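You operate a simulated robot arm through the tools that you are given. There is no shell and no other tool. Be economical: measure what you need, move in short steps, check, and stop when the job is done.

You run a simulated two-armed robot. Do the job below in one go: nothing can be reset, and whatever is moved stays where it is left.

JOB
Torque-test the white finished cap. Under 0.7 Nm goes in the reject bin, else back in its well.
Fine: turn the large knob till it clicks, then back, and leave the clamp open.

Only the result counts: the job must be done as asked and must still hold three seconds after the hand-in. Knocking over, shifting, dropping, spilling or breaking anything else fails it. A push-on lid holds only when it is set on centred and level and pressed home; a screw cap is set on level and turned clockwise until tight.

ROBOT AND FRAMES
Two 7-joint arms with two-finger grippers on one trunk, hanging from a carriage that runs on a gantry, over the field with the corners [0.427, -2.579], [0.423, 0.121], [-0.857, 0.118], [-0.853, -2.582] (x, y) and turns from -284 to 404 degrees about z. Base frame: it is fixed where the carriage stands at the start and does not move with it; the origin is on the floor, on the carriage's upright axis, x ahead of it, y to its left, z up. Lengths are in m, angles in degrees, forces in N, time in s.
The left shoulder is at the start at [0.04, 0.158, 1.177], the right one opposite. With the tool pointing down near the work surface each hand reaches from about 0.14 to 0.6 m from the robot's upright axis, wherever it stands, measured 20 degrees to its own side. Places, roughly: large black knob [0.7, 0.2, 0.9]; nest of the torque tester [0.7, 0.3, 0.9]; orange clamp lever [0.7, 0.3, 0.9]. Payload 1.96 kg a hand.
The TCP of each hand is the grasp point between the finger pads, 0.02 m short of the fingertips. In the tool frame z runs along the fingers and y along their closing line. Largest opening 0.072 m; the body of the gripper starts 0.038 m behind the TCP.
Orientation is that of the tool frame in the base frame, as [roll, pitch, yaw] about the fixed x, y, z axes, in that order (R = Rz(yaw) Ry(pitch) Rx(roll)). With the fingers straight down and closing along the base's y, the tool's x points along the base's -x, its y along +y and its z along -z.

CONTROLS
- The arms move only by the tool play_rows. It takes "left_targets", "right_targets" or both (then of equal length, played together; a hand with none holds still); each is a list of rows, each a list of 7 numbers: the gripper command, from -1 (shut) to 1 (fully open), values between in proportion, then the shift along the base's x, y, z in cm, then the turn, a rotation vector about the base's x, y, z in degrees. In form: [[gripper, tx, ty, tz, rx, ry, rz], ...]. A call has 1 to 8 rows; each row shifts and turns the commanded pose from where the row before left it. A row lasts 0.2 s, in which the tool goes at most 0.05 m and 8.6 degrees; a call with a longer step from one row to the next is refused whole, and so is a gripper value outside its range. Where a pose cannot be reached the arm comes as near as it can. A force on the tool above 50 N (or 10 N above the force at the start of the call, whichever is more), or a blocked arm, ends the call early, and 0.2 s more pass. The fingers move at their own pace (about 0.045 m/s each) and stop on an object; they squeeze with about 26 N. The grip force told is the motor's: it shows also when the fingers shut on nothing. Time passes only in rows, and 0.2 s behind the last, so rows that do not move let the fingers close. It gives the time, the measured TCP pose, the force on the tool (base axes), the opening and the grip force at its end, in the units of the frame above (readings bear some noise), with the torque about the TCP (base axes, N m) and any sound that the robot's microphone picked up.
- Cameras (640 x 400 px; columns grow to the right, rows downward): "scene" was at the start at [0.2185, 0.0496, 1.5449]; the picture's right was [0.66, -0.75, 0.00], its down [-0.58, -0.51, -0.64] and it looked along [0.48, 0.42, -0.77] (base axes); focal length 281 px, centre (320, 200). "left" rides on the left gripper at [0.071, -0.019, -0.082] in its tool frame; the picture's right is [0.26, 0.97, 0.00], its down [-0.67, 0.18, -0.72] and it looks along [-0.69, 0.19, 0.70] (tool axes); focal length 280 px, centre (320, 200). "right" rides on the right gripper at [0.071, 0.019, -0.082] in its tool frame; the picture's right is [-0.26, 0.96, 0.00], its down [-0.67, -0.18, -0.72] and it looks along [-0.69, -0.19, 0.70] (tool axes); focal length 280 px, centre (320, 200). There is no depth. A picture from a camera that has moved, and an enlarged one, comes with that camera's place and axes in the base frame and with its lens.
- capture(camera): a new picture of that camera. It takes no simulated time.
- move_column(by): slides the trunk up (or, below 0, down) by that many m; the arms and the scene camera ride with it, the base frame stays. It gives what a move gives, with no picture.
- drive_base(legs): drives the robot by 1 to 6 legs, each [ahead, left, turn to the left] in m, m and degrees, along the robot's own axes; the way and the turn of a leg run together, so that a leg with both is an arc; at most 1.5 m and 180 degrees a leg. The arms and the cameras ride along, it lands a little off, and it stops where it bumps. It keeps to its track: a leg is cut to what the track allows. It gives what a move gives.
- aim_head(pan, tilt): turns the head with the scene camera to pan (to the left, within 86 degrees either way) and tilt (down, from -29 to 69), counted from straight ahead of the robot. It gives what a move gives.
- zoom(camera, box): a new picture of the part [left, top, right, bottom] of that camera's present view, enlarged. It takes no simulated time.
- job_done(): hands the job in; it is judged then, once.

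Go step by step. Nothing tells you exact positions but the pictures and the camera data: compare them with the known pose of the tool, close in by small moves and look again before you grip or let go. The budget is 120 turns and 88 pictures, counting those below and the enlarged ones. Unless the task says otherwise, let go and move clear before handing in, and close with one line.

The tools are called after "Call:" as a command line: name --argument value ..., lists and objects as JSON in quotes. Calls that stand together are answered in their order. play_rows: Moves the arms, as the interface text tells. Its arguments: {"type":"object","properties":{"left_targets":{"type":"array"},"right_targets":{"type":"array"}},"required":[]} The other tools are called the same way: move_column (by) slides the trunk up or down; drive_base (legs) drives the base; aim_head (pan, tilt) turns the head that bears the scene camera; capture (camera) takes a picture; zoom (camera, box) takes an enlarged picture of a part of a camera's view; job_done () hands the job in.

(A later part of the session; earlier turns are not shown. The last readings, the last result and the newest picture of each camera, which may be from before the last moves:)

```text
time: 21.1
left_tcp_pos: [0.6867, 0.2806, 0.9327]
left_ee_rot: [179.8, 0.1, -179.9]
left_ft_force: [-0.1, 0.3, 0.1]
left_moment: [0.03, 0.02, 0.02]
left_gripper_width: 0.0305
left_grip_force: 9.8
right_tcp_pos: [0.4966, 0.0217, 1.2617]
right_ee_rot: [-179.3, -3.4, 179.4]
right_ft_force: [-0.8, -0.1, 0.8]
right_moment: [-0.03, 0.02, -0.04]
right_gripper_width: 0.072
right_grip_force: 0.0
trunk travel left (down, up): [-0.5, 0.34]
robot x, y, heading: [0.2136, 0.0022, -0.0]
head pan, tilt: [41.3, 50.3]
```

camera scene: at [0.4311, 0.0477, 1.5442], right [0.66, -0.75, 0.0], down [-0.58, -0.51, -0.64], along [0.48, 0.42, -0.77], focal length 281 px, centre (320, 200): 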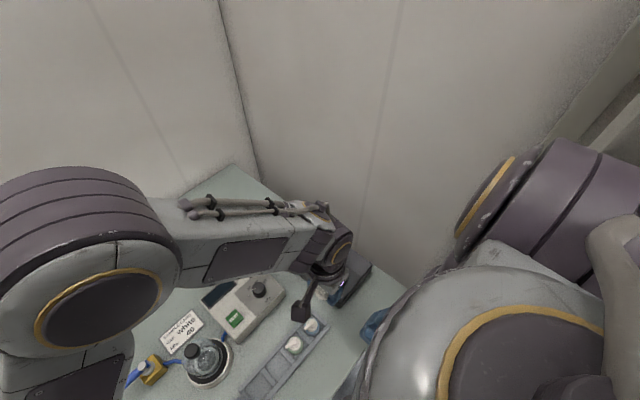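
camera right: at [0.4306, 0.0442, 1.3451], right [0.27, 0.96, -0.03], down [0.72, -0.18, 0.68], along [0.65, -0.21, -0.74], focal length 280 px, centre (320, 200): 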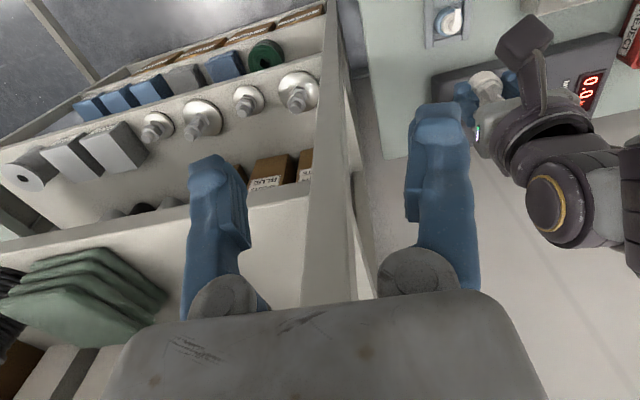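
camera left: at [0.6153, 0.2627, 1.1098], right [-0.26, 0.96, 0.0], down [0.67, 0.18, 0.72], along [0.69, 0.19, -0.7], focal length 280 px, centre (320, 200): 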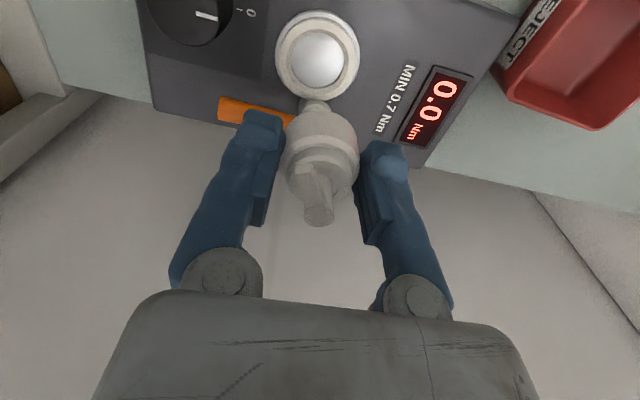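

No contact now. I lower in small steps while watching the force.

Call:
play_rows --left_targets '[[-1, 0, 0, -0.2, 0, 0, 0], [-1, 0, 0, -0.2, 0, 0, 0], [-1, 0, 0, 0, 0, 0, 0]]'

Call:
zoom --camera "left" --box '[240, 70, 400, 190]'

```text
time: 21.9
left_tcp_pos: [0.6882, 0.2813, 0.9287]
left_ee_rot: [179.9, 0.0, -179.9]
left_ft_force: [-11.9, -3.3, 30.9]
left_moment: [-0.52, 0.25, -0.11]
left_gripper_width: 0.0302
left_grip_force: 10.2
right_tcp_pos: [0.495, 0.0234, 1.2625]
right_ee_rot: [-179.4, -3.3, 179.4]
right_ft_force: [0.0, -0.2, 0.1]
right_moment: [-0.02, 0.03, 0.01]
right_gripper_width: 0.0721
right_grip_force: 0.0
trunk travel left (down, up): [-0.5, 0.34]
robot x, y, heading: [0.2154, 0.0006, -0.4]
head pan, tilt: [41.3, 50.3]
```

```text
3.33 times, centred on (320, 130) of left
camera zoom: at [0.6151, 0.2611, 1.0107], right [-0.26, 0.96, 0.0], down [0.67, 0.18, 0.72], along [0.69, 0.19, -0.7], focal length 935 px, centre (320, 433)
```

zoom: 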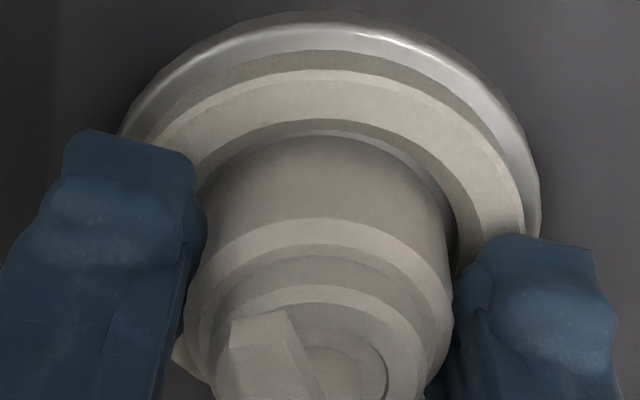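

Contact again, and both moment and picture say the nest lies about 1.4 mm further to +y. I lift 3 mm, shift and lower gently.

Call:
play_rows --left_targets '[[-1, 0, 0, 0.3, 0, 0, 0], [-1, -0.08, 0.13, 0, 0, 0, 0], [-1, 0, 0, -0.2, 0, 0, 0], [-1, 0, 0, -0.15, 0, 0, 0], [-1, 0, 0, 0, 0, 0, 0]]'

Call:
zoom --camera "left" --box '[240, 70, 400, 190]'

```text
time: 23.1
left_tcp_pos: [0.6868, 0.2825, 0.9293]
left_ee_rot: [179.9, 0.2, -179.9]
left_ft_force: [-16.5, -5.3, 44.3]
left_moment: [-0.09, 0.36, 0.05]
left_gripper_width: 0.0304
left_grip_force: 9.8
right_tcp_pos: [0.4971, 0.0224, 1.2639]
right_ee_rot: [-179.4, -3.1, 179.3]
right_ft_force: [-0.4, -0.2, -0.2]
right_moment: [0.0, -0.01, 0.01]
right_gripper_width: 0.072
right_grip_force: 0.1
trunk travel left (down, up): [-0.5, 0.34]
robot x, y, heading: [0.2126, 0.0008, -0.3]
head pan, tilt: [41.3, 50.3]
```

```text
3.33 times, centred on (320, 130) of left
camera zoom: at [0.6144, 0.2627, 1.0106], right [-0.26, 0.96, 0.0], down [0.67, 0.18, 0.72], along [0.69, 0.19, -0.7], focal length 935 px, centre (320, 433)
```

zoom: 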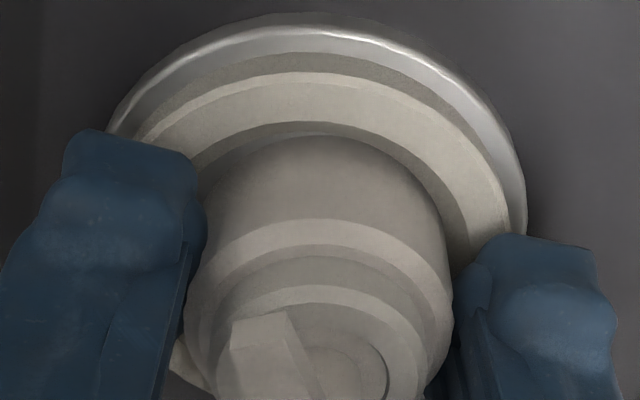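

The force is now nearly central, so the cap may already rest on the nest floor. I check from the scene camera before trusting it.

Call:
zoom --camera "scene" --box '[300, 225, 340, 265]'

Call:
play_rows --left_targets '[[-1, 0, 0, 0.12, 0, 0, 0], [-1, -0.2, 0, 0, 0, 0, 0], [-1, 0, 0, 0, 0, 0, 0]]'

```text
10.00 times, centred on (320, 245) of scene
camera zoom: at [0.4327, 0.0484, 1.5455], right [0.66, -0.75, 0.0], down [-0.58, -0.51, -0.64], along [0.48, 0.42, -0.77], focal length 2811 px, centre (320, -250)
```

zoom: 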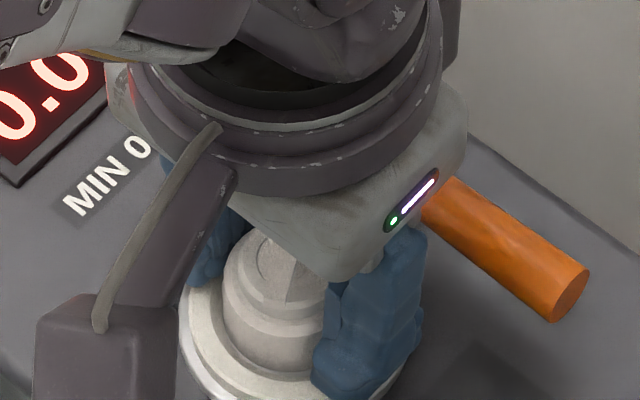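

```text
time: 23.9
left_tcp_pos: [0.6862, 0.2824, 0.9287]
left_ee_rot: [179.8, 0.3, -179.9]
left_ft_force: [1.3, -2.3, 18.7]
left_moment: [-0.24, 0.0, -0.06]
left_gripper_width: 0.0304
left_grip_force: 9.5
right_tcp_pos: [0.4984, 0.0226, 1.2638]
right_ee_rot: [-179.5, -3.2, 179.3]
right_ft_force: [-0.4, 0.6, 0.8]
right_moment: [-0.03, -0.01, 0.02]
right_gripper_width: 0.072
right_grip_force: 0.1
trunk travel left (down, up): [-0.5, 0.34]
robot x, y, heading: [0.2135, 0.0008, -0.4]
head pan, tilt: [41.3, 50.3]
```

In the scene view the cap looks to be inside the ring. I relieve the vertical force and nudge 3 mm sideways: a side force means the wall has captured it.

Call:
play_rows --left_targets '[[-1, 0.1, 0, 0.12, 0, 0, 0], [-1, 0, 0.3, 0, 0, 0, 0], [-1, 0, 0, 0, 0, 0, 0]]'

Call:
zoom --camera "left" --box '[240, 70, 400, 190]'

```text
time: 24.7
left_tcp_pos: [0.6873, 0.2845, 0.9304]
left_ee_rot: [179.9, 0.0, -180.0]
left_ft_force: [2.9, -6.7, 2.0]
left_moment: [-0.1, -0.06, -0.02]
left_gripper_width: 0.0304
left_grip_force: 10.3
right_tcp_pos: [0.4977, 0.0216, 1.2632]
right_ee_rot: [-179.3, -3.1, 179.3]
right_ft_force: [0.3, 0.4, 0.9]
right_moment: [-0.01, 0.0, 0.03]
right_gripper_width: 0.0719
right_grip_force: 0.1
trunk travel left (down, up): [-0.5, 0.34]
robot x, y, heading: [0.2146, 0.0002, -0.2]
head pan, tilt: [41.3, 50.3]
```

```text
3.33 times, centred on (320, 130) of left
camera zoom: at [0.614, 0.2638, 1.0108], right [-0.26, 0.96, 0.0], down [0.67, 0.18, 0.72], along [0.69, 0.19, -0.7], focal length 935 px, centre (320, 433)
```

zoom: 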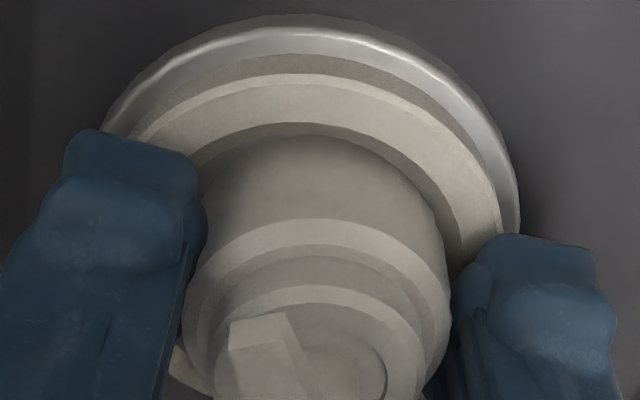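

The wall pushes back (−6.7 N), so the cap is captured in the nest. I centre it, set it down lightly and open the fingers.

Call:
play_rows --left_targets '[[-1, 0.08, -0.15, 0, 0, 0, 0], [-1, 0, 0, -0.12, 0, 0, 0], [-1, 0, 0, 0, 0, 0, 0]]'

```text
time: 25.5
left_tcp_pos: [0.6867, 0.284, 0.9301]
left_ee_rot: [179.8, 0.1, -179.9]
left_ft_force: [-6.8, -5.6, 17.6]
left_moment: [0.08, 0.17, 0.17]
left_gripper_width: 0.0304
left_grip_force: 10.0
right_tcp_pos: [0.4965, 0.0231, 1.2624]
right_ee_rot: [-179.6, -3.2, 179.3]
right_ft_force: [0.3, -1.0, -0.6]
right_moment: [0.01, -0.03, 0.01]
right_gripper_width: 0.0721
right_grip_force: 0.1
trunk travel left (down, up): [-0.5, 0.34]
robot x, y, heading: [0.2154, -0.0022, -0.3]
head pan, tilt: [41.3, 50.3]
```

The moment shows the cap riding the +y chamfer, so I go back 1.5 mm in y and lower again.

Call:
play_rows --left_targets '[[-1, 0, 0, 0.15, 0, 0, 0], [-1, -0.05, -0.18, 0, 0, 0, 0], [-1, 0, 0, -0.2, 0, 0, 0], [-1, 0, 0, 0, 0, 0, 0]]'

```text
time: 26.5
left_tcp_pos: [0.6863, 0.2834, 0.9299]
left_ee_rot: [179.7, 0.1, -180.0]
left_ft_force: [-8.4, -2.1, 25.9]
left_moment: [-0.06, 0.2, 0.13]
left_gripper_width: 0.0305
left_grip_force: 9.8
right_tcp_pos: [0.4956, 0.0231, 1.2633]
right_ee_rot: [-179.5, -3.2, 179.2]
right_ft_force: [0.4, 0.0, -0.1]
right_moment: [0.0, -0.01, -0.01]
right_gripper_width: 0.0718
right_grip_force: 0.1
trunk travel left (down, up): [-0.5, 0.34]
robot x, y, heading: [0.2134, 0.0006, -0.3]
head pan, tilt: [41.3, 50.3]
```

The contact is central again. I take off most of the push, release, and look at whether the cap sits flat in the nest.

Call:
play_rows --left_targets '[[-1, 0, 0, 0.07, 0, 0, 0], [-0.4, 0, 0, 0, 0, 0, 0], [0.1, 0, 0, 0, 0, 0, 0], [0.3, 0, 0, 0, 0, 0, 0], [0.3, 0, 0, 0, 0, 0, 0]]'

Call:
zoom --camera "left" --box '[220, 60, 420, 220]'

```text
time: 27.7
left_tcp_pos: [0.686, 0.2843, 0.9299]
left_ee_rot: [179.7, 0.2, -179.8]
left_ft_force: [0.7, 10.7, 12.1]
left_moment: [-0.14, 0.02, 0.1]
left_gripper_width: 0.0395
left_grip_force: 0.1
right_tcp_pos: [0.4974, 0.0247, 1.2642]
right_ee_rot: [-179.4, -3.1, 179.3]
right_ft_force: [0.1, 0.0, 0.4]
right_moment: [-0.02, 0.01, -0.03]
right_gripper_width: 0.0722
right_grip_force: 0.1
trunk travel left (down, up): [-0.5, 0.34]
robot x, y, heading: [0.2133, -0.0012, -0.4]
head pan, tilt: [41.3, 50.3]
```

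```text
2.50 times, centred on (320, 140) of left
camera zoom: at [0.6148, 0.2651, 1.0108], right [-0.26, 0.96, 0.0], down [0.67, 0.18, 0.72], along [0.69, 0.19, -0.7], focal length 701 px, centre (320, 350)
```

zoom: 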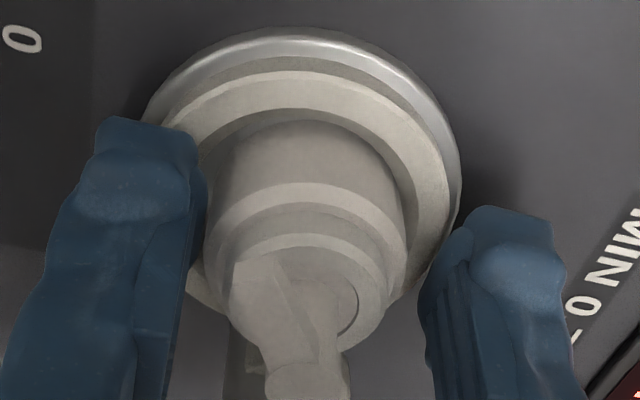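

After release the cap shifted slightly and a fingertip is touching the ring. I rise straight up a little, open fully and look again.

Call:
play_rows --left_targets '[[0.3, 0, 0, 0.3, 0, 0, 0], [0.6, 0, 0, 0.3, 0, 0, 0], [1, 0, 0, 1, 0, 0, 0], [1, 0, 0, 2, 0, 0, 0], [1, 0, 0, 2, 0, 0, 0], [1, 0, 0, 0, 0, 0, 0]]'

Call:
zoom --camera "left" --box '[220, 40, 420, 200]'

Call:
zoom --camera "scene" --box '[280, 215, 360, 285]'

```text
time: 29.1
left_tcp_pos: [0.6849, 0.2827, 0.9853]
left_ee_rot: [179.8, 0.2, -179.9]
left_ft_force: [-0.5, -0.1, -1.3]
left_moment: [0.01, 0.03, -0.01]
left_gripper_width: 0.072
left_grip_force: 0.0
right_tcp_pos: [0.4966, 0.023, 1.2619]
right_ee_rot: [-179.3, -3.1, 179.1]
right_ft_force: [0.3, 0.4, 0.4]
right_moment: [0.0, 0.03, -0.02]
right_gripper_width: 0.0717
right_grip_force: 0.0
trunk travel left (down, up): [-0.5, 0.34]
robot x, y, heading: [0.2142, 0.0021, 0.0]
head pan, tilt: [41.3, 50.3]
```

```text
2.50 times, centred on (320, 120) of left
camera zoom: at [0.613, 0.2621, 1.066], right [-0.26, 0.96, 0.0], down [0.67, 0.18, 0.72], along [0.69, 0.19, -0.7], focal length 701 px, centre (320, 400)
```

zoom: 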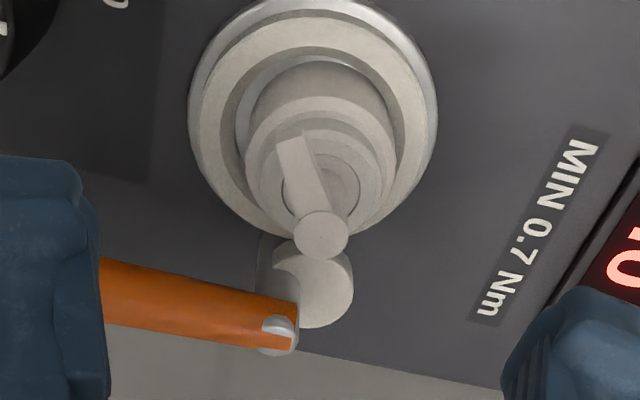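

```text
5.71 times, centred on (320, 250) of scene
camera zoom: at [0.4329, 0.0481, 1.5449], right [0.66, -0.75, 0.0], down [-0.58, -0.51, -0.64], along [0.48, 0.42, -0.77], focal length 1606 px, centre (320, -86)
```

zoom: 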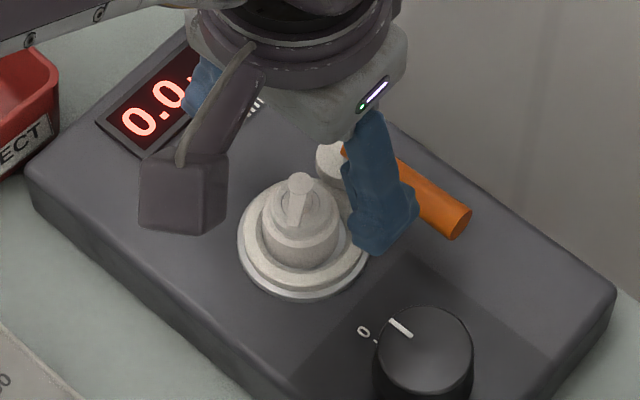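

The cap sits in the nest, flat as far as I can tell. I take a closer look at the clamp lever and its pivot before touching it.

Call:
zoom --camera "left" --box '[240, 110, 360, 190]'

Call:
capture --camera "left"

```text
5.00 times, centred on (300, 150) of left
camera zoom: at [0.613, 0.2621, 1.066], right [-0.26, 0.96, 0.0], down [0.67, 0.18, 0.72], along [0.69, 0.19, -0.7], focal length 1402 px, centre (420, 450)
```

zoom: 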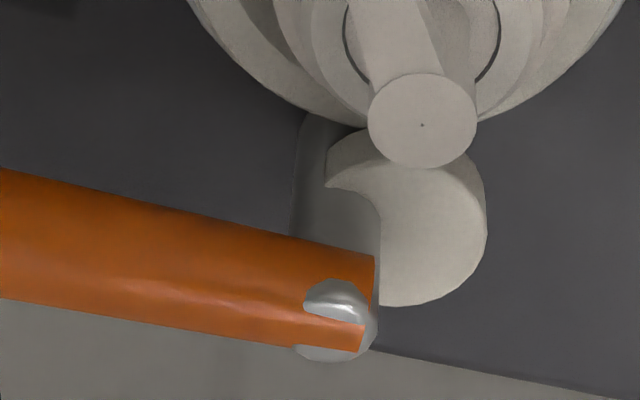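

```text
43 pictures are left
camera left: at [0.613, 0.2621, 1.066], right [-0.26, 0.96, 0.0], down [0.67, 0.18, 0.72], along [0.69, 0.19, -0.7], focal length 280 px, centre (320, 200)
```

left: 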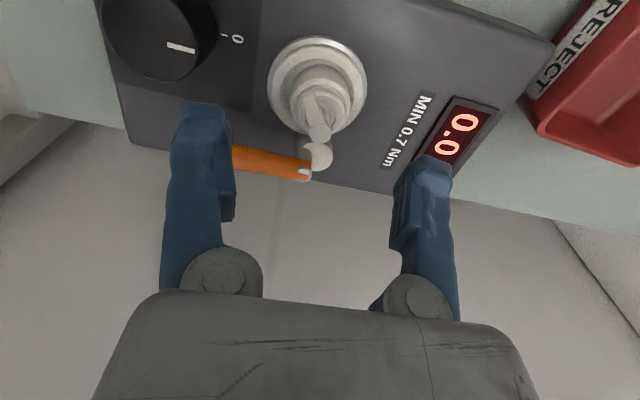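

Lever: a horizontal bar at z ≈ 0.935, running from the post at (0.72, 0.29) to its tip near (0.722, 0.223). I shut the fingers, go down on its nest side near the tip, and will try a gentle push outward (+x).

Call:
play_rows --left_targets '[[-1, 0.5, -2.0, 0.5, 0, 0, 0], [-1, 0.5, -2.0, 0, 0, 0, 0], [-1, 0, -1.0, 0, 0, 0, 0], [-1, 0, 0, 0, 0, 0, 0], [-1, 0, 0, -2, 0, 0, 0], [-1, 0, 0, -1.8, 0, 0, 0], [-1, 0, 0, 0, 0, 0, 0]]'

Call:
capture --camera "left"

```text
time: 30.7
left_tcp_pos: [0.696, 0.2309, 0.9523]
left_ee_rot: [179.9, 0.1, -179.9]
left_ft_force: [-0.1, -0.2, 0.8]
left_moment: [0.01, 0.01, 0.02]
left_gripper_width: 0.0
left_grip_force: 25.7
right_tcp_pos: [0.4973, 0.0231, 1.2627]
right_ee_rot: [-179.3, -3.2, 179.3]
right_ft_force: [0.2, 0.6, 0.0]
right_moment: [0.0, 0.01, -0.01]
right_gripper_width: 0.072
right_grip_force: 0.1
trunk travel left (down, up): [-0.5, 0.34]
robot x, y, heading: [0.209, -0.0007, -0.2]
head pan, tilt: [41.3, 50.3]
```

```text
42 pictures are left
camera left: at [0.6236, 0.2121, 1.0331], right [-0.26, 0.96, 0.0], down [0.67, 0.18, 0.72], along [0.69, 0.19, -0.7], focal length 280 px, centre (320, 200)
```

left: 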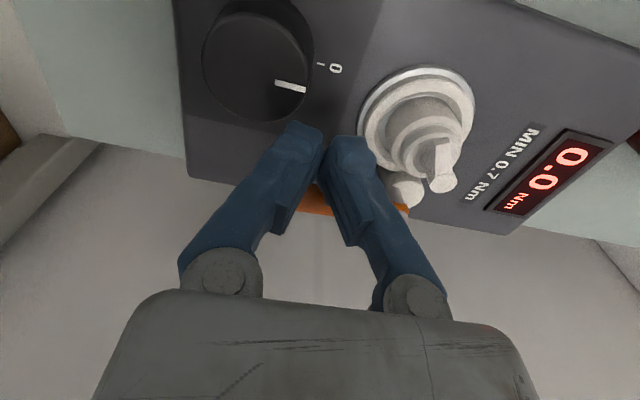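

The fingers stand on the nest side of the lever. I lower 6 mm and push +x gently.

Call:
play_rows --left_targets '[[-1, 0, 0, -0.6, 0, 0, 0], [-1, 0.7, 0, 0, 0, 0, 0], [-1, 0.7, 0, 0, 0, 0, 0], [-1, 0.6, 0, 0, 0, 0, 0], [-1, 0, 0, 0, 0, 0, 0]]'

Call:
zoom --camera "scene" --box '[270, 200, 390, 300]'

```text
time: 31.9
left_tcp_pos: [0.7163, 0.2316, 0.9472]
left_ee_rot: [179.8, 0.1, 180.0]
left_ft_force: [-0.6, -1.4, -0.8]
left_moment: [-0.04, 0.03, -0.02]
left_gripper_width: 0.0
left_grip_force: 29.8
right_tcp_pos: [0.4963, 0.0228, 1.2634]
right_ee_rot: [-179.3, -3.2, 179.4]
right_ft_force: [0.1, 0.7, -0.2]
right_moment: [-0.03, -0.01, 0.01]
right_gripper_width: 0.0721
right_grip_force: 0.1
trunk travel left (down, up): [-0.5, 0.34]
robot x, y, heading: [0.2151, -0.0006, -0.0]
head pan, tilt: [41.3, 50.3]
```

```text
4.00 times, centred on (330, 250) of scene
camera zoom: at [0.4329, 0.0481, 1.5449], right [0.66, -0.75, 0.0], down [-0.58, -0.51, -0.64], along [0.48, 0.42, -0.77], focal length 1124 px, centre (280, 0)
```

zoom: 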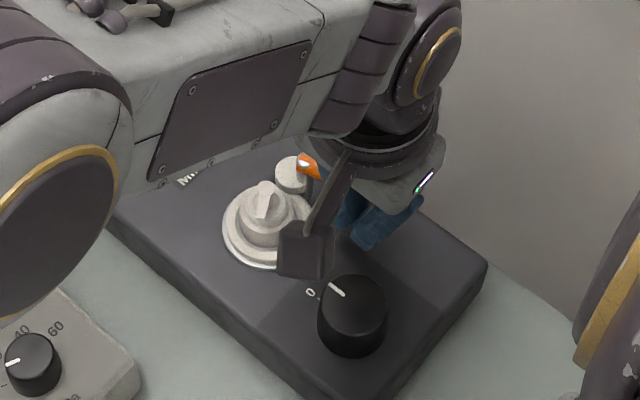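

There is no notable force yet. I check the lever's direction from the wrist camera.

Call:
capture --camera "left"

```text
40 pictures are left
camera left: at [0.6439, 0.2121, 1.0272], right [-0.26, 0.96, 0.0], down [0.67, 0.18, 0.72], along [0.69, 0.19, -0.7], focal length 280 px, centre (320, 200)
```

left: 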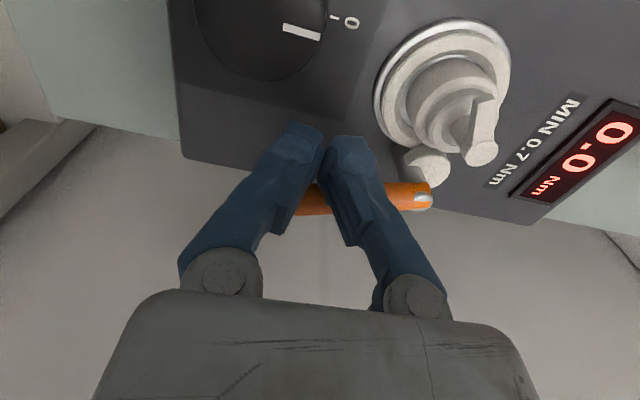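

The lever does swing outward freely. I continue along its arc around the post, watching the force.

Call:
play_rows --left_targets '[[-1, 1.0, 0, 0, 0, 0, 0], [-1, 1.0, 0.1, 0, 0, 0, 0], [-1, 0.9, 0.35, 0, 0, 0, 0], [-1, 0.9, 0.45, 0, 0, 0, 0], [-1, 0, 0, 0, 0, 0, 0]]'

Call:
capture --camera "left"

```text
time: 33.1
left_tcp_pos: [0.7559, 0.2415, 0.947]
left_ee_rot: [179.7, 0.2, -179.9]
left_ft_force: [0.2, 0.2, -0.2]
left_moment: [-0.01, -0.02, 0.01]
left_gripper_width: 0.0
left_grip_force: 29.7
right_tcp_pos: [0.4961, 0.0223, 1.2627]
right_ee_rot: [-179.5, -3.2, 179.3]
right_ft_force: [-0.1, -0.2, -0.5]
right_moment: [-0.02, 0.01, 0.04]
right_gripper_width: 0.0722
right_grip_force: 0.0
trunk travel left (down, up): [-0.5, 0.34]
robot x, y, heading: [0.2154, -0.0015, -0.4]
head pan, tilt: [41.3, 50.3]
```

```text
39 pictures are left
camera left: at [0.6823, 0.2214, 1.0274], right [-0.26, 0.96, 0.0], down [0.67, 0.18, 0.72], along [0.69, 0.19, -0.7], focal length 280 px, centre (320, 200)
```

left: 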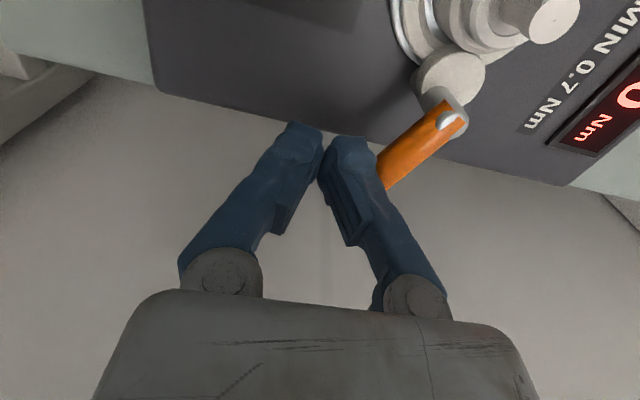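

The lever has swung about 50°. I keep following the arc toward 90°.

Call:
play_rows --left_targets '[[-1, 0.65, 0.65, 0, 0, 0, 0], [-1, 0.6, 0.7, 0, 0, 0, 0], [-1, 0.45, 0.9, 0, 0, 0, 0], [-1, 0.4, 0.9, 0, 0, 0, 0], [-1, 0, 0, 0, 0, 0, 0]]'

Call:
capture --camera "left"

```text
time: 34.1
left_tcp_pos: [0.7722, 0.2587, 0.9452]
left_ee_rot: [-179.5, -0.2, 179.2]
left_ft_force: [-10.0, -20.0, 6.3]
left_moment: [-0.06, 0.16, 0.27]
left_gripper_width: 0.0
left_grip_force: 29.6
right_tcp_pos: [0.4952, 0.0171, 1.2618]
right_ee_rot: [-179.4, -3.3, 179.2]
right_ft_force: [-0.7, -0.6, 0.0]
right_moment: [0.02, 0.0, -0.03]
right_gripper_width: 0.0721
right_grip_force: 0.1
trunk travel left (down, up): [-0.5, 0.34]
robot x, y, heading: [0.2126, -0.0025, -0.3]
head pan, tilt: [41.3, 50.3]
stopped in row 5 (left hand): the force on the tool passed its limit at 51 N (the readings are from after the stop); the commanded pose is now the measured one
```

```text
38 pictures are left
camera left: at [0.7009, 0.2412, 1.0273], right [-0.25, 0.97, -0.01], down [0.68, 0.18, 0.71], along [0.69, 0.17, -0.7], focal length 280 px, centre (320, 200)
```

left: 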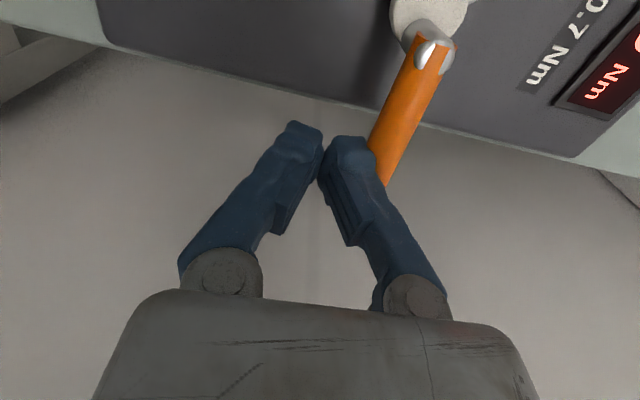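

The lever now points +x and hit its stop, so the clamp is closed. I back off, rise, open the fingers and go above the knob, near (0.676, 0.204).

Call:
play_rows --left_targets '[[-1, 0, -1.2, 0, 0, 0, 0], [-1, 0, 0, 3.5, 0, 0, 0], [-1, -1, -1, 3.0, 0, 0, 0], [0, -3, -1.2, 0, 0, 0, 0], [1, -3, -1.2, 0, 0, 0, 0], [1, -2.6, -0.9, 0, 0, 0, 0], [1, 0, 0, 0, 0, 0, 0]]'

Call:
capture --camera "left"

Call:
zoom --camera "scene" --box '[270, 200, 390, 300]'

```text
time: 35.7
left_tcp_pos: [0.6797, 0.2103, 1.0131]
left_ee_rot: [-179.7, 0.0, 179.5]
left_ft_force: [0.3, -0.2, -0.8]
left_moment: [-0.01, -0.01, 0.0]
left_gripper_width: 0.0719
left_grip_force: 0.1
right_tcp_pos: [0.4976, 0.0226, 1.2619]
right_ee_rot: [-179.4, -3.2, 179.1]
right_ft_force: [0.2, 0.2, 0.5]
right_moment: [0.03, 0.02, -0.01]
right_gripper_width: 0.0722
right_grip_force: 0.0
trunk travel left (down, up): [-0.5, 0.34]
robot x, y, heading: [0.2166, -0.0016, -0.3]
head pan, tilt: [41.3, 50.3]
```

```text
37 pictures are left
camera left: at [0.6065, 0.1919, 1.0943], right [-0.25, 0.97, 0.0], down [0.68, 0.18, 0.71], along [0.69, 0.18, -0.7], focal length 280 px, centre (320, 200)
```

left: 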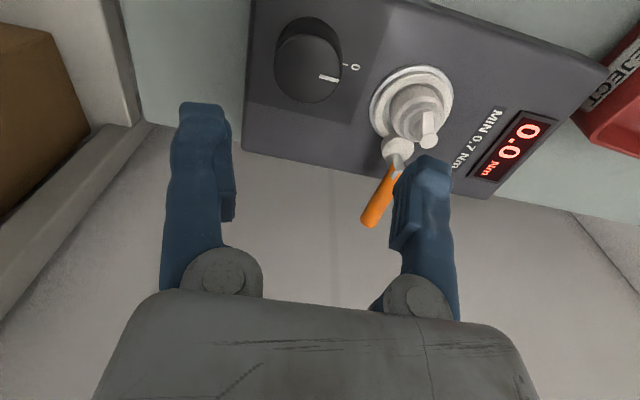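

```text
4.00 times, centred on (330, 250) of scene
camera zoom: at [0.4327, 0.0471, 1.5449], right [0.66, -0.76, 0.0], down [-0.58, -0.5, -0.64], along [0.48, 0.42, -0.77], focal length 1124 px, centre (280, 0)
```

zoom: 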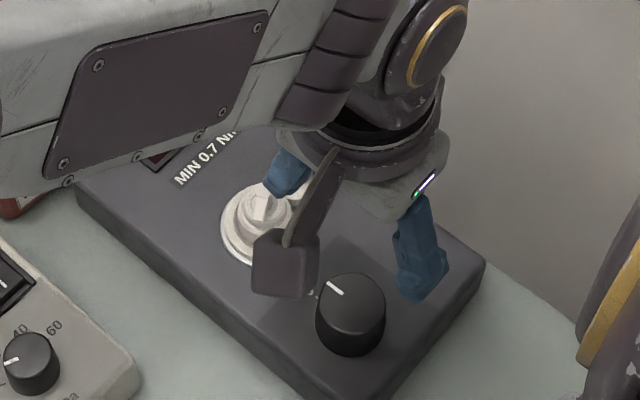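

The clamp jaw now meets the cap. The knob top centre is near (0.671, 0.201, 0.93) and about 36 mm wide, so I turn the hand 60° anticlockwise beforehand to have clockwise travel, and centre over it.

Call:
play_rows --left_targets '[[1, -0.9, -0.9, 0, 0, 0, 8.5], [1, 0, 0, -1, 0, 0, 8.5], [1, 0, 0, -1, 0, 0, 8.5], [1, 0, 0, 0, 0, 0, 8.5], [1, 0, 0, 0, 0, 0, 8.5], [1, 0, 0, 0, 0, 0, 8.5], [1, 0, 0, 0, 0, 0, 8.5], [1, 0, 0, 0, 0, 0, 0]]'

Call:
capture --camera "left"

```text
time: 37.5
left_tcp_pos: [0.6696, 0.2035, 0.9922]
left_ee_rot: [-179.7, 0.0, -120.9]
left_ft_force: [0.6, 0.2, -1.1]
left_moment: [-0.01, 0.0, 0.01]
left_gripper_width: 0.0721
left_grip_force: 0.0
right_tcp_pos: [0.497, 0.0219, 1.2636]
right_ee_rot: [-179.4, -3.2, 179.1]
right_ft_force: [-0.1, -0.8, 0.4]
right_moment: [-0.01, -0.01, 0.03]
right_gripper_width: 0.0718
right_grip_force: 0.0
trunk travel left (down, up): [-0.5, 0.34]
robot x, y, heading: [0.2124, -0.0019, -0.2]
head pan, tilt: [41.3, 50.3]
```

```text
35 pictures are left
camera left: at [0.6486, 0.1315, 1.0737], right [-0.96, 0.27, 0.0], down [0.19, 0.67, 0.71], along [0.2, 0.69, -0.7], focal length 280 px, centre (320, 200)
```

left: 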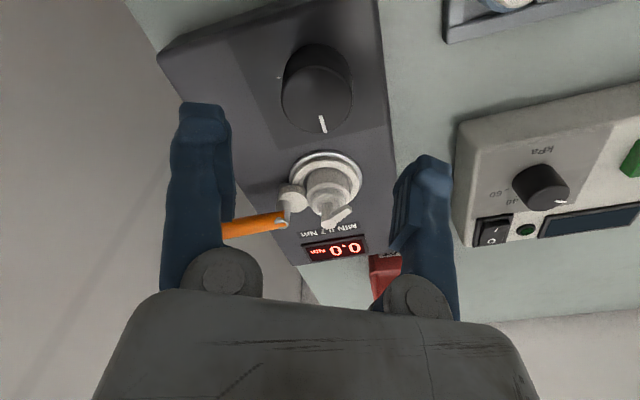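

The knob's centre is at about (0.669, 0.199). I shift 4 mm and lower with open fingers to TCP z 0.927.

Call:
play_rows --left_targets '[[1, 0, -0.4, 0, 0, 0, 0], [1, 0, 0, -2.5, 0, 0, 0], [1, 0, 0, -2.5, 0, 0, 0], [1, 0, 0, -1.5, 0, 0, 0], [1, 0, 0, 0, 0, 0, 0]]'

Call:
capture --camera "left"

```text
time: 38.7
left_tcp_pos: [0.67, 0.1976, 0.9279]
left_ee_rot: [-179.8, 0.0, -121.1]
left_ft_force: [0.8, 0.7, 0.2]
left_moment: [0.02, -0.01, -0.02]
left_gripper_width: 0.0717
left_grip_force: 0.1
right_tcp_pos: [0.4962, 0.0218, 1.2624]
right_ee_rot: [-179.4, -3.2, 179.1]
right_ft_force: [0.6, -0.5, -0.4]
right_moment: [0.02, -0.03, 0.0]
right_gripper_width: 0.0716
right_grip_force: 0.0
trunk travel left (down, up): [-0.5, 0.34]
robot x, y, heading: [0.2153, -0.0021, -0.3]
head pan, tilt: [41.3, 50.3]
```

```text
34 pictures are left
camera left: at [0.6489, 0.1275, 1.0089], right [-0.96, 0.27, 0.0], down [0.19, 0.67, 0.71], along [0.2, 0.69, -0.7], focal length 280 px, centre (320, 200)
```

left: 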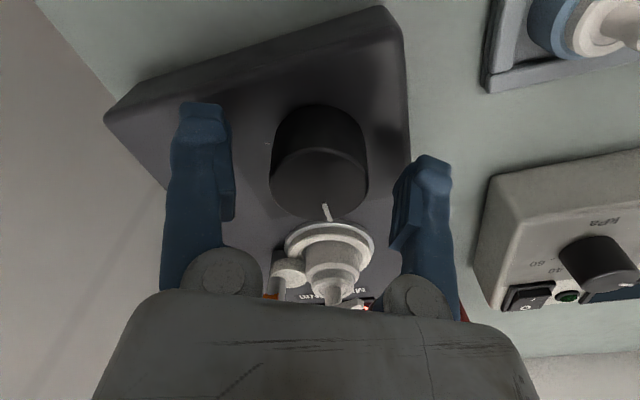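

The knob stands centred between the fingers. I close on it and then turn clockwise a little.

Call:
play_rows --left_targets '[[0, 0, 0, 0, 0, 0, 0], [-1, 0, 0, 0, 0, 0, 0], [-1, 0, 0, 0, 0, 0, 0], [-1, 0, 0, 0, 0, 0, -4], [-1, 0, 0, 0, 0, 0, -4], [-1, 0, 0, 0, 0, 0, 0]]'

Call:
zoom --camera "left" --box '[200, 90, 420, 310]'

```text
time: 40.1
left_tcp_pos: [0.6693, 0.1986, 0.9279]
left_ee_rot: [-180.0, 0.1, -129.0]
left_ft_force: [-4.0, 0.4, 2.3]
left_moment: [0.17, -0.04, 0.01]
left_gripper_width: 0.0409
left_grip_force: 40.2
right_tcp_pos: [0.4972, 0.0222, 1.264]
right_ee_rot: [-179.5, -3.3, 179.1]
right_ft_force: [-0.7, 0.8, -0.6]
right_moment: [0.01, -0.04, -0.03]
right_gripper_width: 0.072
right_grip_force: 0.1
trunk travel left (down, up): [-0.5, 0.34]
robot x, y, heading: [0.2152, 0.0, -0.2]
head pan, tilt: [41.3, 50.3]
```

```text
1.82 times, centred on (310, 200) of left
camera zoom: at [0.6386, 0.1314, 1.0089], right [-0.91, 0.4, 0.0], down [0.28, 0.64, 0.71], along [0.29, 0.65, -0.7], focal length 510 px, centre (338, 200)
```

zoom: 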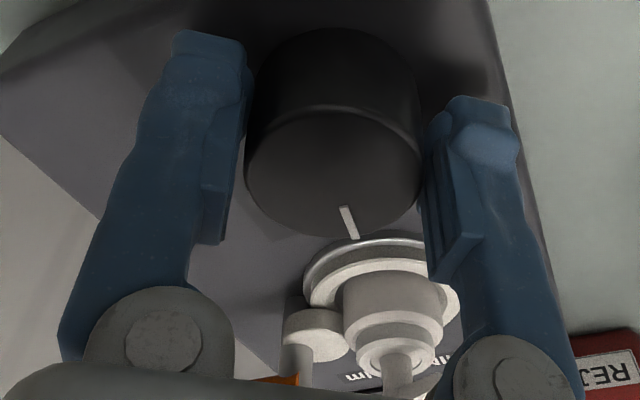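

The pointer stays fixed relative to the hand, so the knob turns with it. I continue clockwise and listen for the click.

Call:
play_rows --left_targets '[[-1, 0, 0, 0, 0, 0, -6], [-1, 0, 0, 0, 0, 0, -6], [-1, 0, 0, 0, 0, 0, -6], [-1, 0, 0, 0, 0, 0, -6], [-1, 0, 0, 0, 0, 0, 0]]'

```text
time: 41.3
left_tcp_pos: [0.6686, 0.2004, 0.9281]
left_ee_rot: [-179.9, 0.0, -152.9]
left_ft_force: [-8.9, 3.4, 12.7]
left_moment: [-0.03, 0.27, 0.02]
left_gripper_width: 0.0406
left_grip_force: 39.9
right_tcp_pos: [0.4964, 0.0221, 1.2623]
right_ee_rot: [-179.5, -3.2, 179.2]
right_ft_force: [0.6, -0.5, 0.3]
right_moment: [0.04, -0.01, -0.03]
right_gripper_width: 0.072
right_grip_force: 0.1
trunk travel left (down, up): [-0.5, 0.34]
robot x, y, heading: [0.2173, 0.0027, -0.5]
head pan, tilt: [41.3, 50.3]
```

32° turned with a small side load building up. I ease the hand by 1 mm and turn on.

Call:
play_rows --left_targets '[[-1, -0.1, 0.05, 0.1, 0, 0, -6], [-1, 0, 0, 0, 0, 0, -6], [-1, 0, 0, 0, 0, 0, -6], [-1, 0, 0, 0, 0, 0, -6], [-1, 0, 0, 0, 0, 0, 0]]'

Call:
capture --camera "left"

```text
time: 42.5
left_tcp_pos: [0.6687, 0.1999, 0.9283]
left_ee_rot: [-179.9, 0.0, -177.0]
left_ft_force: [10.0, 11.7, -31.7]
left_moment: [0.03, -0.1, 0.03]
left_gripper_width: 0.0404
left_grip_force: 40.0
right_tcp_pos: [0.4975, 0.0224, 1.2623]
right_ee_rot: [-179.5, -3.2, 179.2]
right_ft_force: [-0.2, -0.3, 0.7]
right_moment: [0.03, -0.02, -0.01]
right_gripper_width: 0.0719
right_grip_force: 0.0
trunk travel left (down, up): [-0.5, 0.34]
robot x, y, heading: [0.2141, -0.0008, 0.0]
head pan, tilt: [41.3, 50.3]
```

```text
32 pictures are left
camera left: at [0.5976, 0.1776, 1.0093], right [-0.31, 0.95, 0.0], down [0.66, 0.22, 0.71], along [0.68, 0.22, -0.7], focal length 280 px, centre (320, 200)
```

left: 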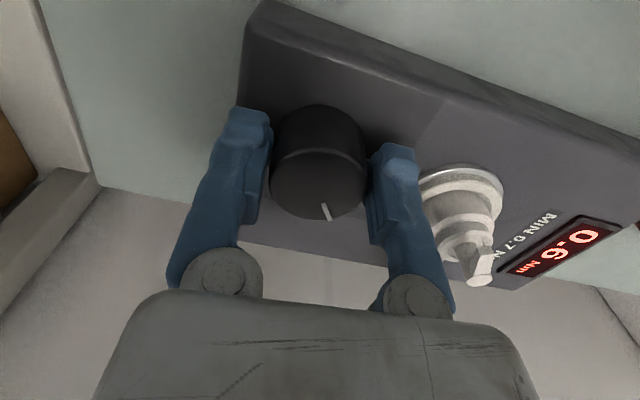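

The display is reading out, at about 0.6 upside-down, and there is no click yet. I take back the 1 mm offset and keep turning in small steps.

Call:
zoom --camera "left" --box '[490, 190, 640, 300]'

Call:
play_rows --left_targets '[[-1, 0, -0.05, -0.08, 0, 0, -4], [-1, 0, 0, 0, 0, 0, -4], [-1, 0, 0, 0, 0, 0, -4], [-1, 0, 0, 0, 0, 0, 0]]'

```text
3.64 times, centred on (565, 245) of left
camera zoom: at [0.5976, 0.1776, 1.0093], right [-0.31, 0.95, 0.0], down [0.66, 0.22, 0.71], along [0.68, 0.22, -0.7], focal length 1020 px, centre (-571, 36)
```

zoom: 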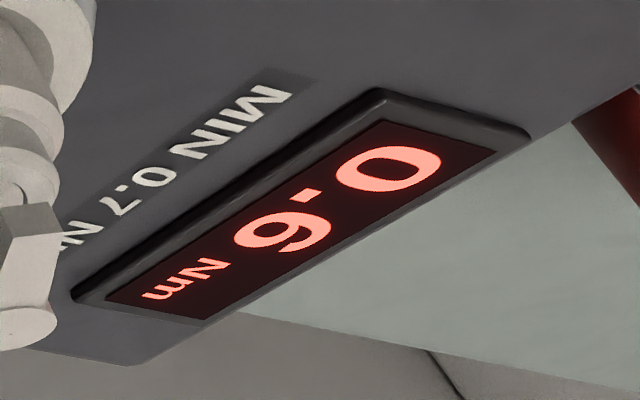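

```text
time: 43.5
left_tcp_pos: [0.6688, 0.2028, 0.9271]
left_ee_rot: [-180.0, 0.0, 171.0]
left_ft_force: [0.6, 16.9, -13.1]
left_moment: [0.23, -0.17, 0.04]
left_gripper_width: 0.0406
left_grip_force: 40.5
right_tcp_pos: [0.4961, 0.0241, 1.262]
right_ee_rot: [-179.5, -3.2, 179.2]
right_ft_force: [0.1, 0.4, -0.3]
right_moment: [0.02, -0.05, 0.01]
right_gripper_width: 0.0719
right_grip_force: 0.0
trunk travel left (down, up): [-0.5, 0.34]
robot x, y, heading: [0.214, -0.001, -0.1]
head pan, tilt: [41.3, 50.3]
```

Call:
play_rows --left_targets '[[-1, 0, -0.1, 0, 0, 0, -5], [-1, 0, 0, 0, 0, 0, -5], [-1, 0, 0, 0, 0, 0, -5], [-1, 0, 0, 0, 0, 0, -5], [-1, 0, 0, 0, 0, 0, 0]]'

Call:
capture --camera "left"

Call:
zoom --camera "scene" --box '[260, 190, 380, 290]'

```text
time: 44.7
left_tcp_pos: [0.6692, 0.2028, 0.9289]
left_ee_rot: [180.0, -0.2, 150.9]
left_ft_force: [1.0, 22.0, -9.1]
left_moment: [0.17, -0.29, 0.05]
left_gripper_width: 0.0407
left_grip_force: 39.8
right_tcp_pos: [0.4984, 0.0241, 1.2622]
right_ee_rot: [-179.6, -3.3, 179.1]
right_ft_force: [0.2, 0.1, -0.7]
right_moment: [0.04, 0.01, 0.0]
right_gripper_width: 0.072
right_grip_force: 0.1
trunk travel left (down, up): [-0.5, 0.34]
robot x, y, heading: [0.2142, 0.0001, -0.5]
head pan, tilt: [41.3, 50.3]
```

```text
30 pictures are left
camera left: at [0.5965, 0.2194, 1.0096], right [0.24, 0.97, 0.0], down [0.68, -0.17, 0.71], along [0.69, -0.17, -0.7], focal length 280 px, centre (320, 200)
```

left: 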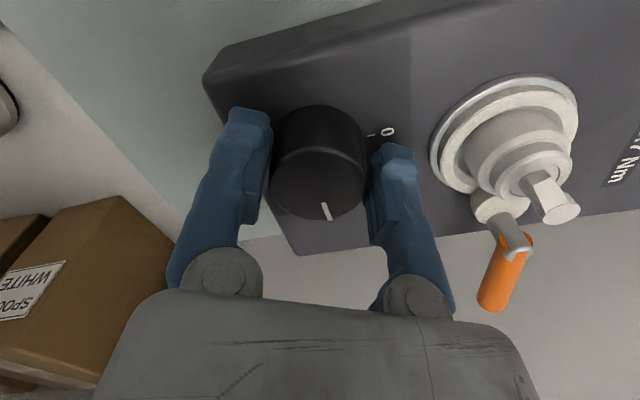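

```text
4.00 times, centred on (320, 240) of scene
camera zoom: at [0.4325, 0.0493, 1.5449], right [0.66, -0.75, 0.0], down [-0.58, -0.5, -0.64], along [0.48, 0.42, -0.77], focal length 1124 px, centre (320, 40)
```

zoom: 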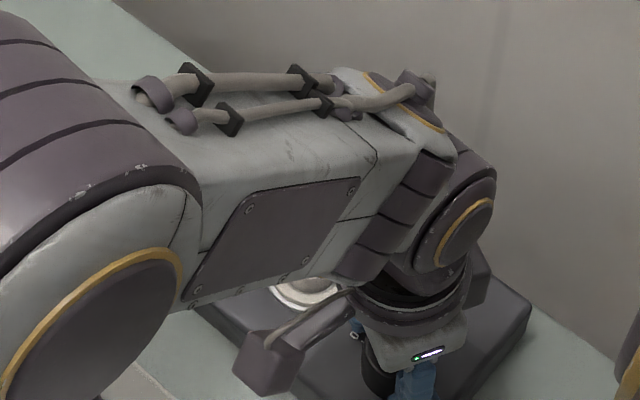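

No click after about 88°. I relieve the y load and continue.

Call:
play_rows --left_targets '[[-1, 0, 0.15, 0, 0, 0, -5], [-1, 0, 0, 0, 0, 0, -5], [-1, 0, 0, 0, 0, 0, -5], [-1, 0, 0, 0, 0, 0, -5], [-1, 0, 0, 0, 0, 0, -5], [-1, 0, 0, 0, 0, 0, 0]]'

```text
time: 46.1
left_tcp_pos: [0.6698, 0.204, 0.9276]
left_ee_rot: [180.0, -0.1, 126.0]
left_ft_force: [7.1, 22.4, -12.8]
left_moment: [0.21, -0.22, 0.04]
left_gripper_width: 0.0403
left_grip_force: 39.9
right_tcp_pos: [0.4973, 0.0248, 1.2621]
right_ee_rot: [-179.6, -3.2, 179.2]
right_ft_force: [0.4, -0.1, 0.3]
right_moment: [0.06, -0.03, -0.01]
right_gripper_width: 0.0721
right_grip_force: 0.1
trunk travel left (down, up): [-0.5, 0.34]
robot x, y, heading: [0.212, -0.002, -0.6]
head pan, tilt: [41.3, 50.3]
```

Still turning freely at 113°. The right camera can see the display, so I read it there.

Call:
capture --camera "right"

Call:
play_rows --left_targets '[[-1, 0, 0, 0, 0, 0, -5], [-1, 0, 0, 0, 0, 0, -5], [-1, 0, 0, 0, 0, 0, -5], [-1, 0, 0, 0, 0, 0, 0]]'

```text
28 pictures are left
camera right: at [0.4318, 0.0444, 1.3482], right [0.28, 0.96, -0.02], down [0.71, -0.19, 0.68], along [0.65, -0.2, -0.73], focal length 280 px, centre (320, 200)
```

right: 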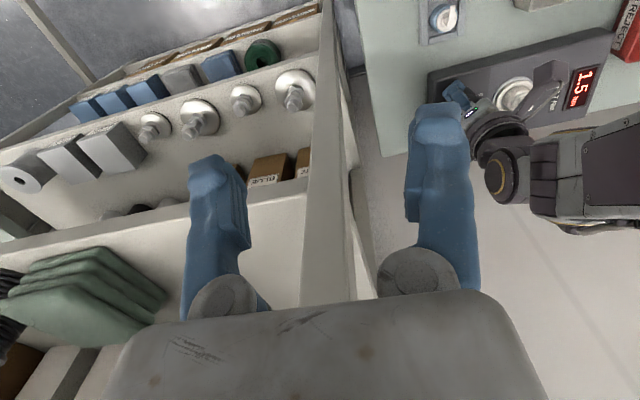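

```text
time: 47.1
left_tcp_pos: [0.6706, 0.2036, 0.9294]
left_ee_rot: [-180.0, -0.3, 111.1]
left_ft_force: [14.8, 24.7, -22.8]
left_moment: [0.5, -0.06, 0.09]
left_gripper_width: 0.0404
left_grip_force: 39.6
right_tcp_pos: [0.4981, 0.0254, 1.2633]
right_ee_rot: [-179.7, -3.2, 179.2]
right_ft_force: [-0.2, -0.1, -0.6]
right_moment: [0.0, 0.0, -0.01]
right_gripper_width: 0.0719
right_grip_force: 0.0
trunk travel left (down, up): [-0.5, 0.34]
robot x, y, heading: [0.2115, 0.0002, -0.4]
head pan, tilt: [41.3, 50.3]
```

The display shows 1.5 Nm and rising. I relieve the side load and go on until the click.

Call:
play_rows --left_targets '[[-1, 0.08, 0.12, -0.1, 0, 0, -4], [-1, 0, 0, 0, 0, 0, -5], [-1, 0, 0, 0, 0, 0, -5], [-1, 0, 0, 0, 0, 0, 0]]'

Call:
zoom --camera "right" --box '[420, 30, 640, 150]'

```text
time: 48.1
left_tcp_pos: [0.6713, 0.203, 0.9288]
left_ee_rot: [-179.9, -0.1, 96.9]
left_ft_force: [1.8, 10.3, 15.4]
left_moment: [0.24, -0.05, 0.78]
left_gripper_width: 0.0407
left_grip_force: 40.3
right_tcp_pos: [0.4989, 0.0231, 1.2623]
right_ee_rot: [-179.5, -3.2, 179.1]
right_ft_force: [0.6, 0.6, -0.4]
right_moment: [0.0, -0.01, -0.03]
right_gripper_width: 0.072
right_grip_force: 0.1
trunk travel left (down, up): [-0.5, 0.34]
robot x, y, heading: [0.2151, 0.0011, -0.4]
head pan, tilt: [41.3, 50.3]
```

```text
2.91 times, centred on (530, 90) of right
camera zoom: at [0.4322, 0.0433, 1.3486], right [0.28, 0.96, -0.02], down [0.71, -0.19, 0.68], along [0.65, -0.2, -0.73], focal length 816 px, centre (-291, 520)
```

zoom: 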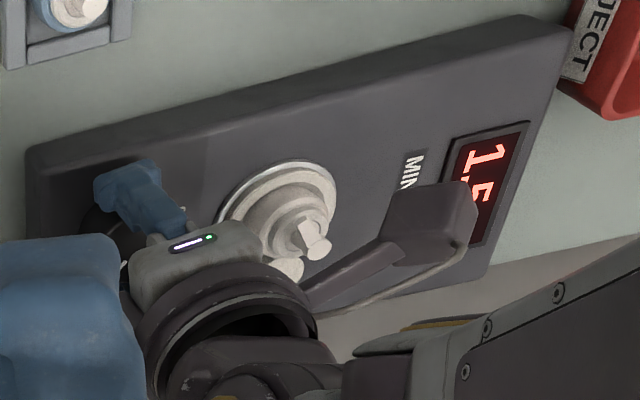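

The torque about z has risen to 0.78 Nm, so a stop or the click is near. I turn a few degrees more.

Call:
play_rows --left_targets '[[-1, 0, 0, 0, 0, 0, -3], [-1, 0, 0, 0, 0, 0, -3], [-1, 0, 0, 0, 0, 0, 0]]'

```text
time: 48.9
left_tcp_pos: [0.6713, 0.2002, 0.9275]
left_ee_rot: [-179.9, 0.0, 90.9]
left_ft_force: [0.4, 2.9, 19.5]
left_moment: [-0.11, -0.01, 0.57]
left_gripper_width: 0.041
left_grip_force: 40.0
right_tcp_pos: [0.4978, 0.0225, 1.2626]
right_ee_rot: [-179.4, -3.2, 179.1]
right_ft_force: [0.5, 0.0, -0.3]
right_moment: [0.02, 0.01, -0.03]
right_gripper_width: 0.072
right_grip_force: 0.1
trunk travel left (down, up): [-0.5, 0.34]
robot x, y, heading: [0.2137, -0.0005, -0.4]
head pan, tilt: [41.3, 50.3]
```

Call:
capture --camera "left"

```text
26 pictures are left
camera left: at [0.6501, 0.2707, 1.0089], right [0.96, 0.28, 0.0], down [0.19, -0.67, 0.72], along [0.2, -0.69, -0.7], focal length 280 px, centre (320, 200)
```

left: 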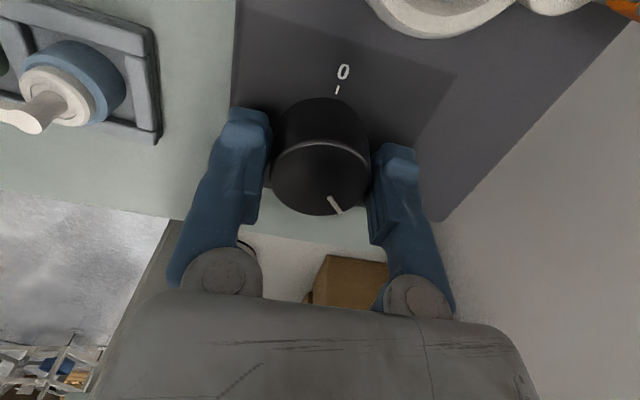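

The hand has slipped about 8° on the knob, so the knob is resisting at roughly 140° of turn with no click reported yet. I loosen, turn the hand back 40°, regrip and turn clockwise again, more slowly.

Call:
play_rows --left_targets '[[0.5, 0, 0, 0, 0, 0, 0], [0.5, 0, 0, 0, 0, 0, 8], [0.5, 0, 0, 0, 0, 0, 8], [0.5, 0, 0, 0, 0, 0, 8], [0.5, 0, 0, 0, 0, 0, 8], [-1, 0, 0, 0, 0, 0, 0], [-1, 0, 0, 0, 0, 0, 0], [-1, 0, 0, 0, 0, 0, 0]]'

Call:
capture --camera "left"

```text
time: 50.7
left_tcp_pos: [0.6725, 0.202, 0.9271]
left_ee_rot: [-179.9, 0.1, 123.1]
left_ft_force: [9.8, 5.5, -10.0]
left_moment: [0.1, -0.26, 0.15]
left_gripper_width: 0.0404
left_grip_force: 39.6
right_tcp_pos: [0.4971, 0.0221, 1.2634]
right_ee_rot: [-179.5, -3.2, 179.2]
right_ft_force: [-0.6, 0.1, -0.9]
right_moment: [0.01, 0.02, 0.0]
right_gripper_width: 0.072
right_grip_force: 0.0
trunk travel left (down, up): [-0.5, 0.34]
robot x, y, heading: [0.216, -0.0021, -0.3]
head pan, tilt: [41.3, 50.3]
```

```text
25 pictures are left
camera left: at [0.6153, 0.2498, 1.0085], right [0.67, 0.75, 0.0], down [0.52, -0.46, 0.71], along [0.53, -0.48, -0.7], focal length 280 px, centre (320, 200)
```

left: 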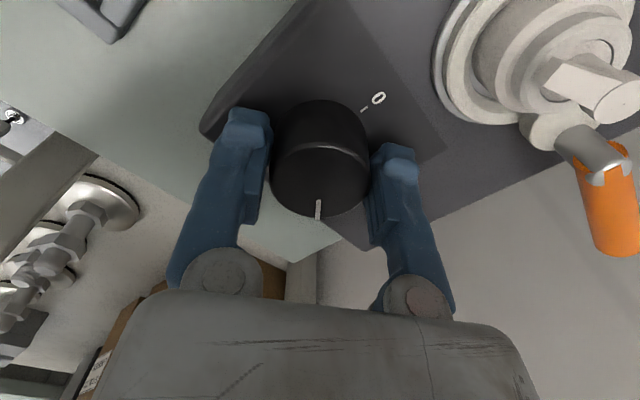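

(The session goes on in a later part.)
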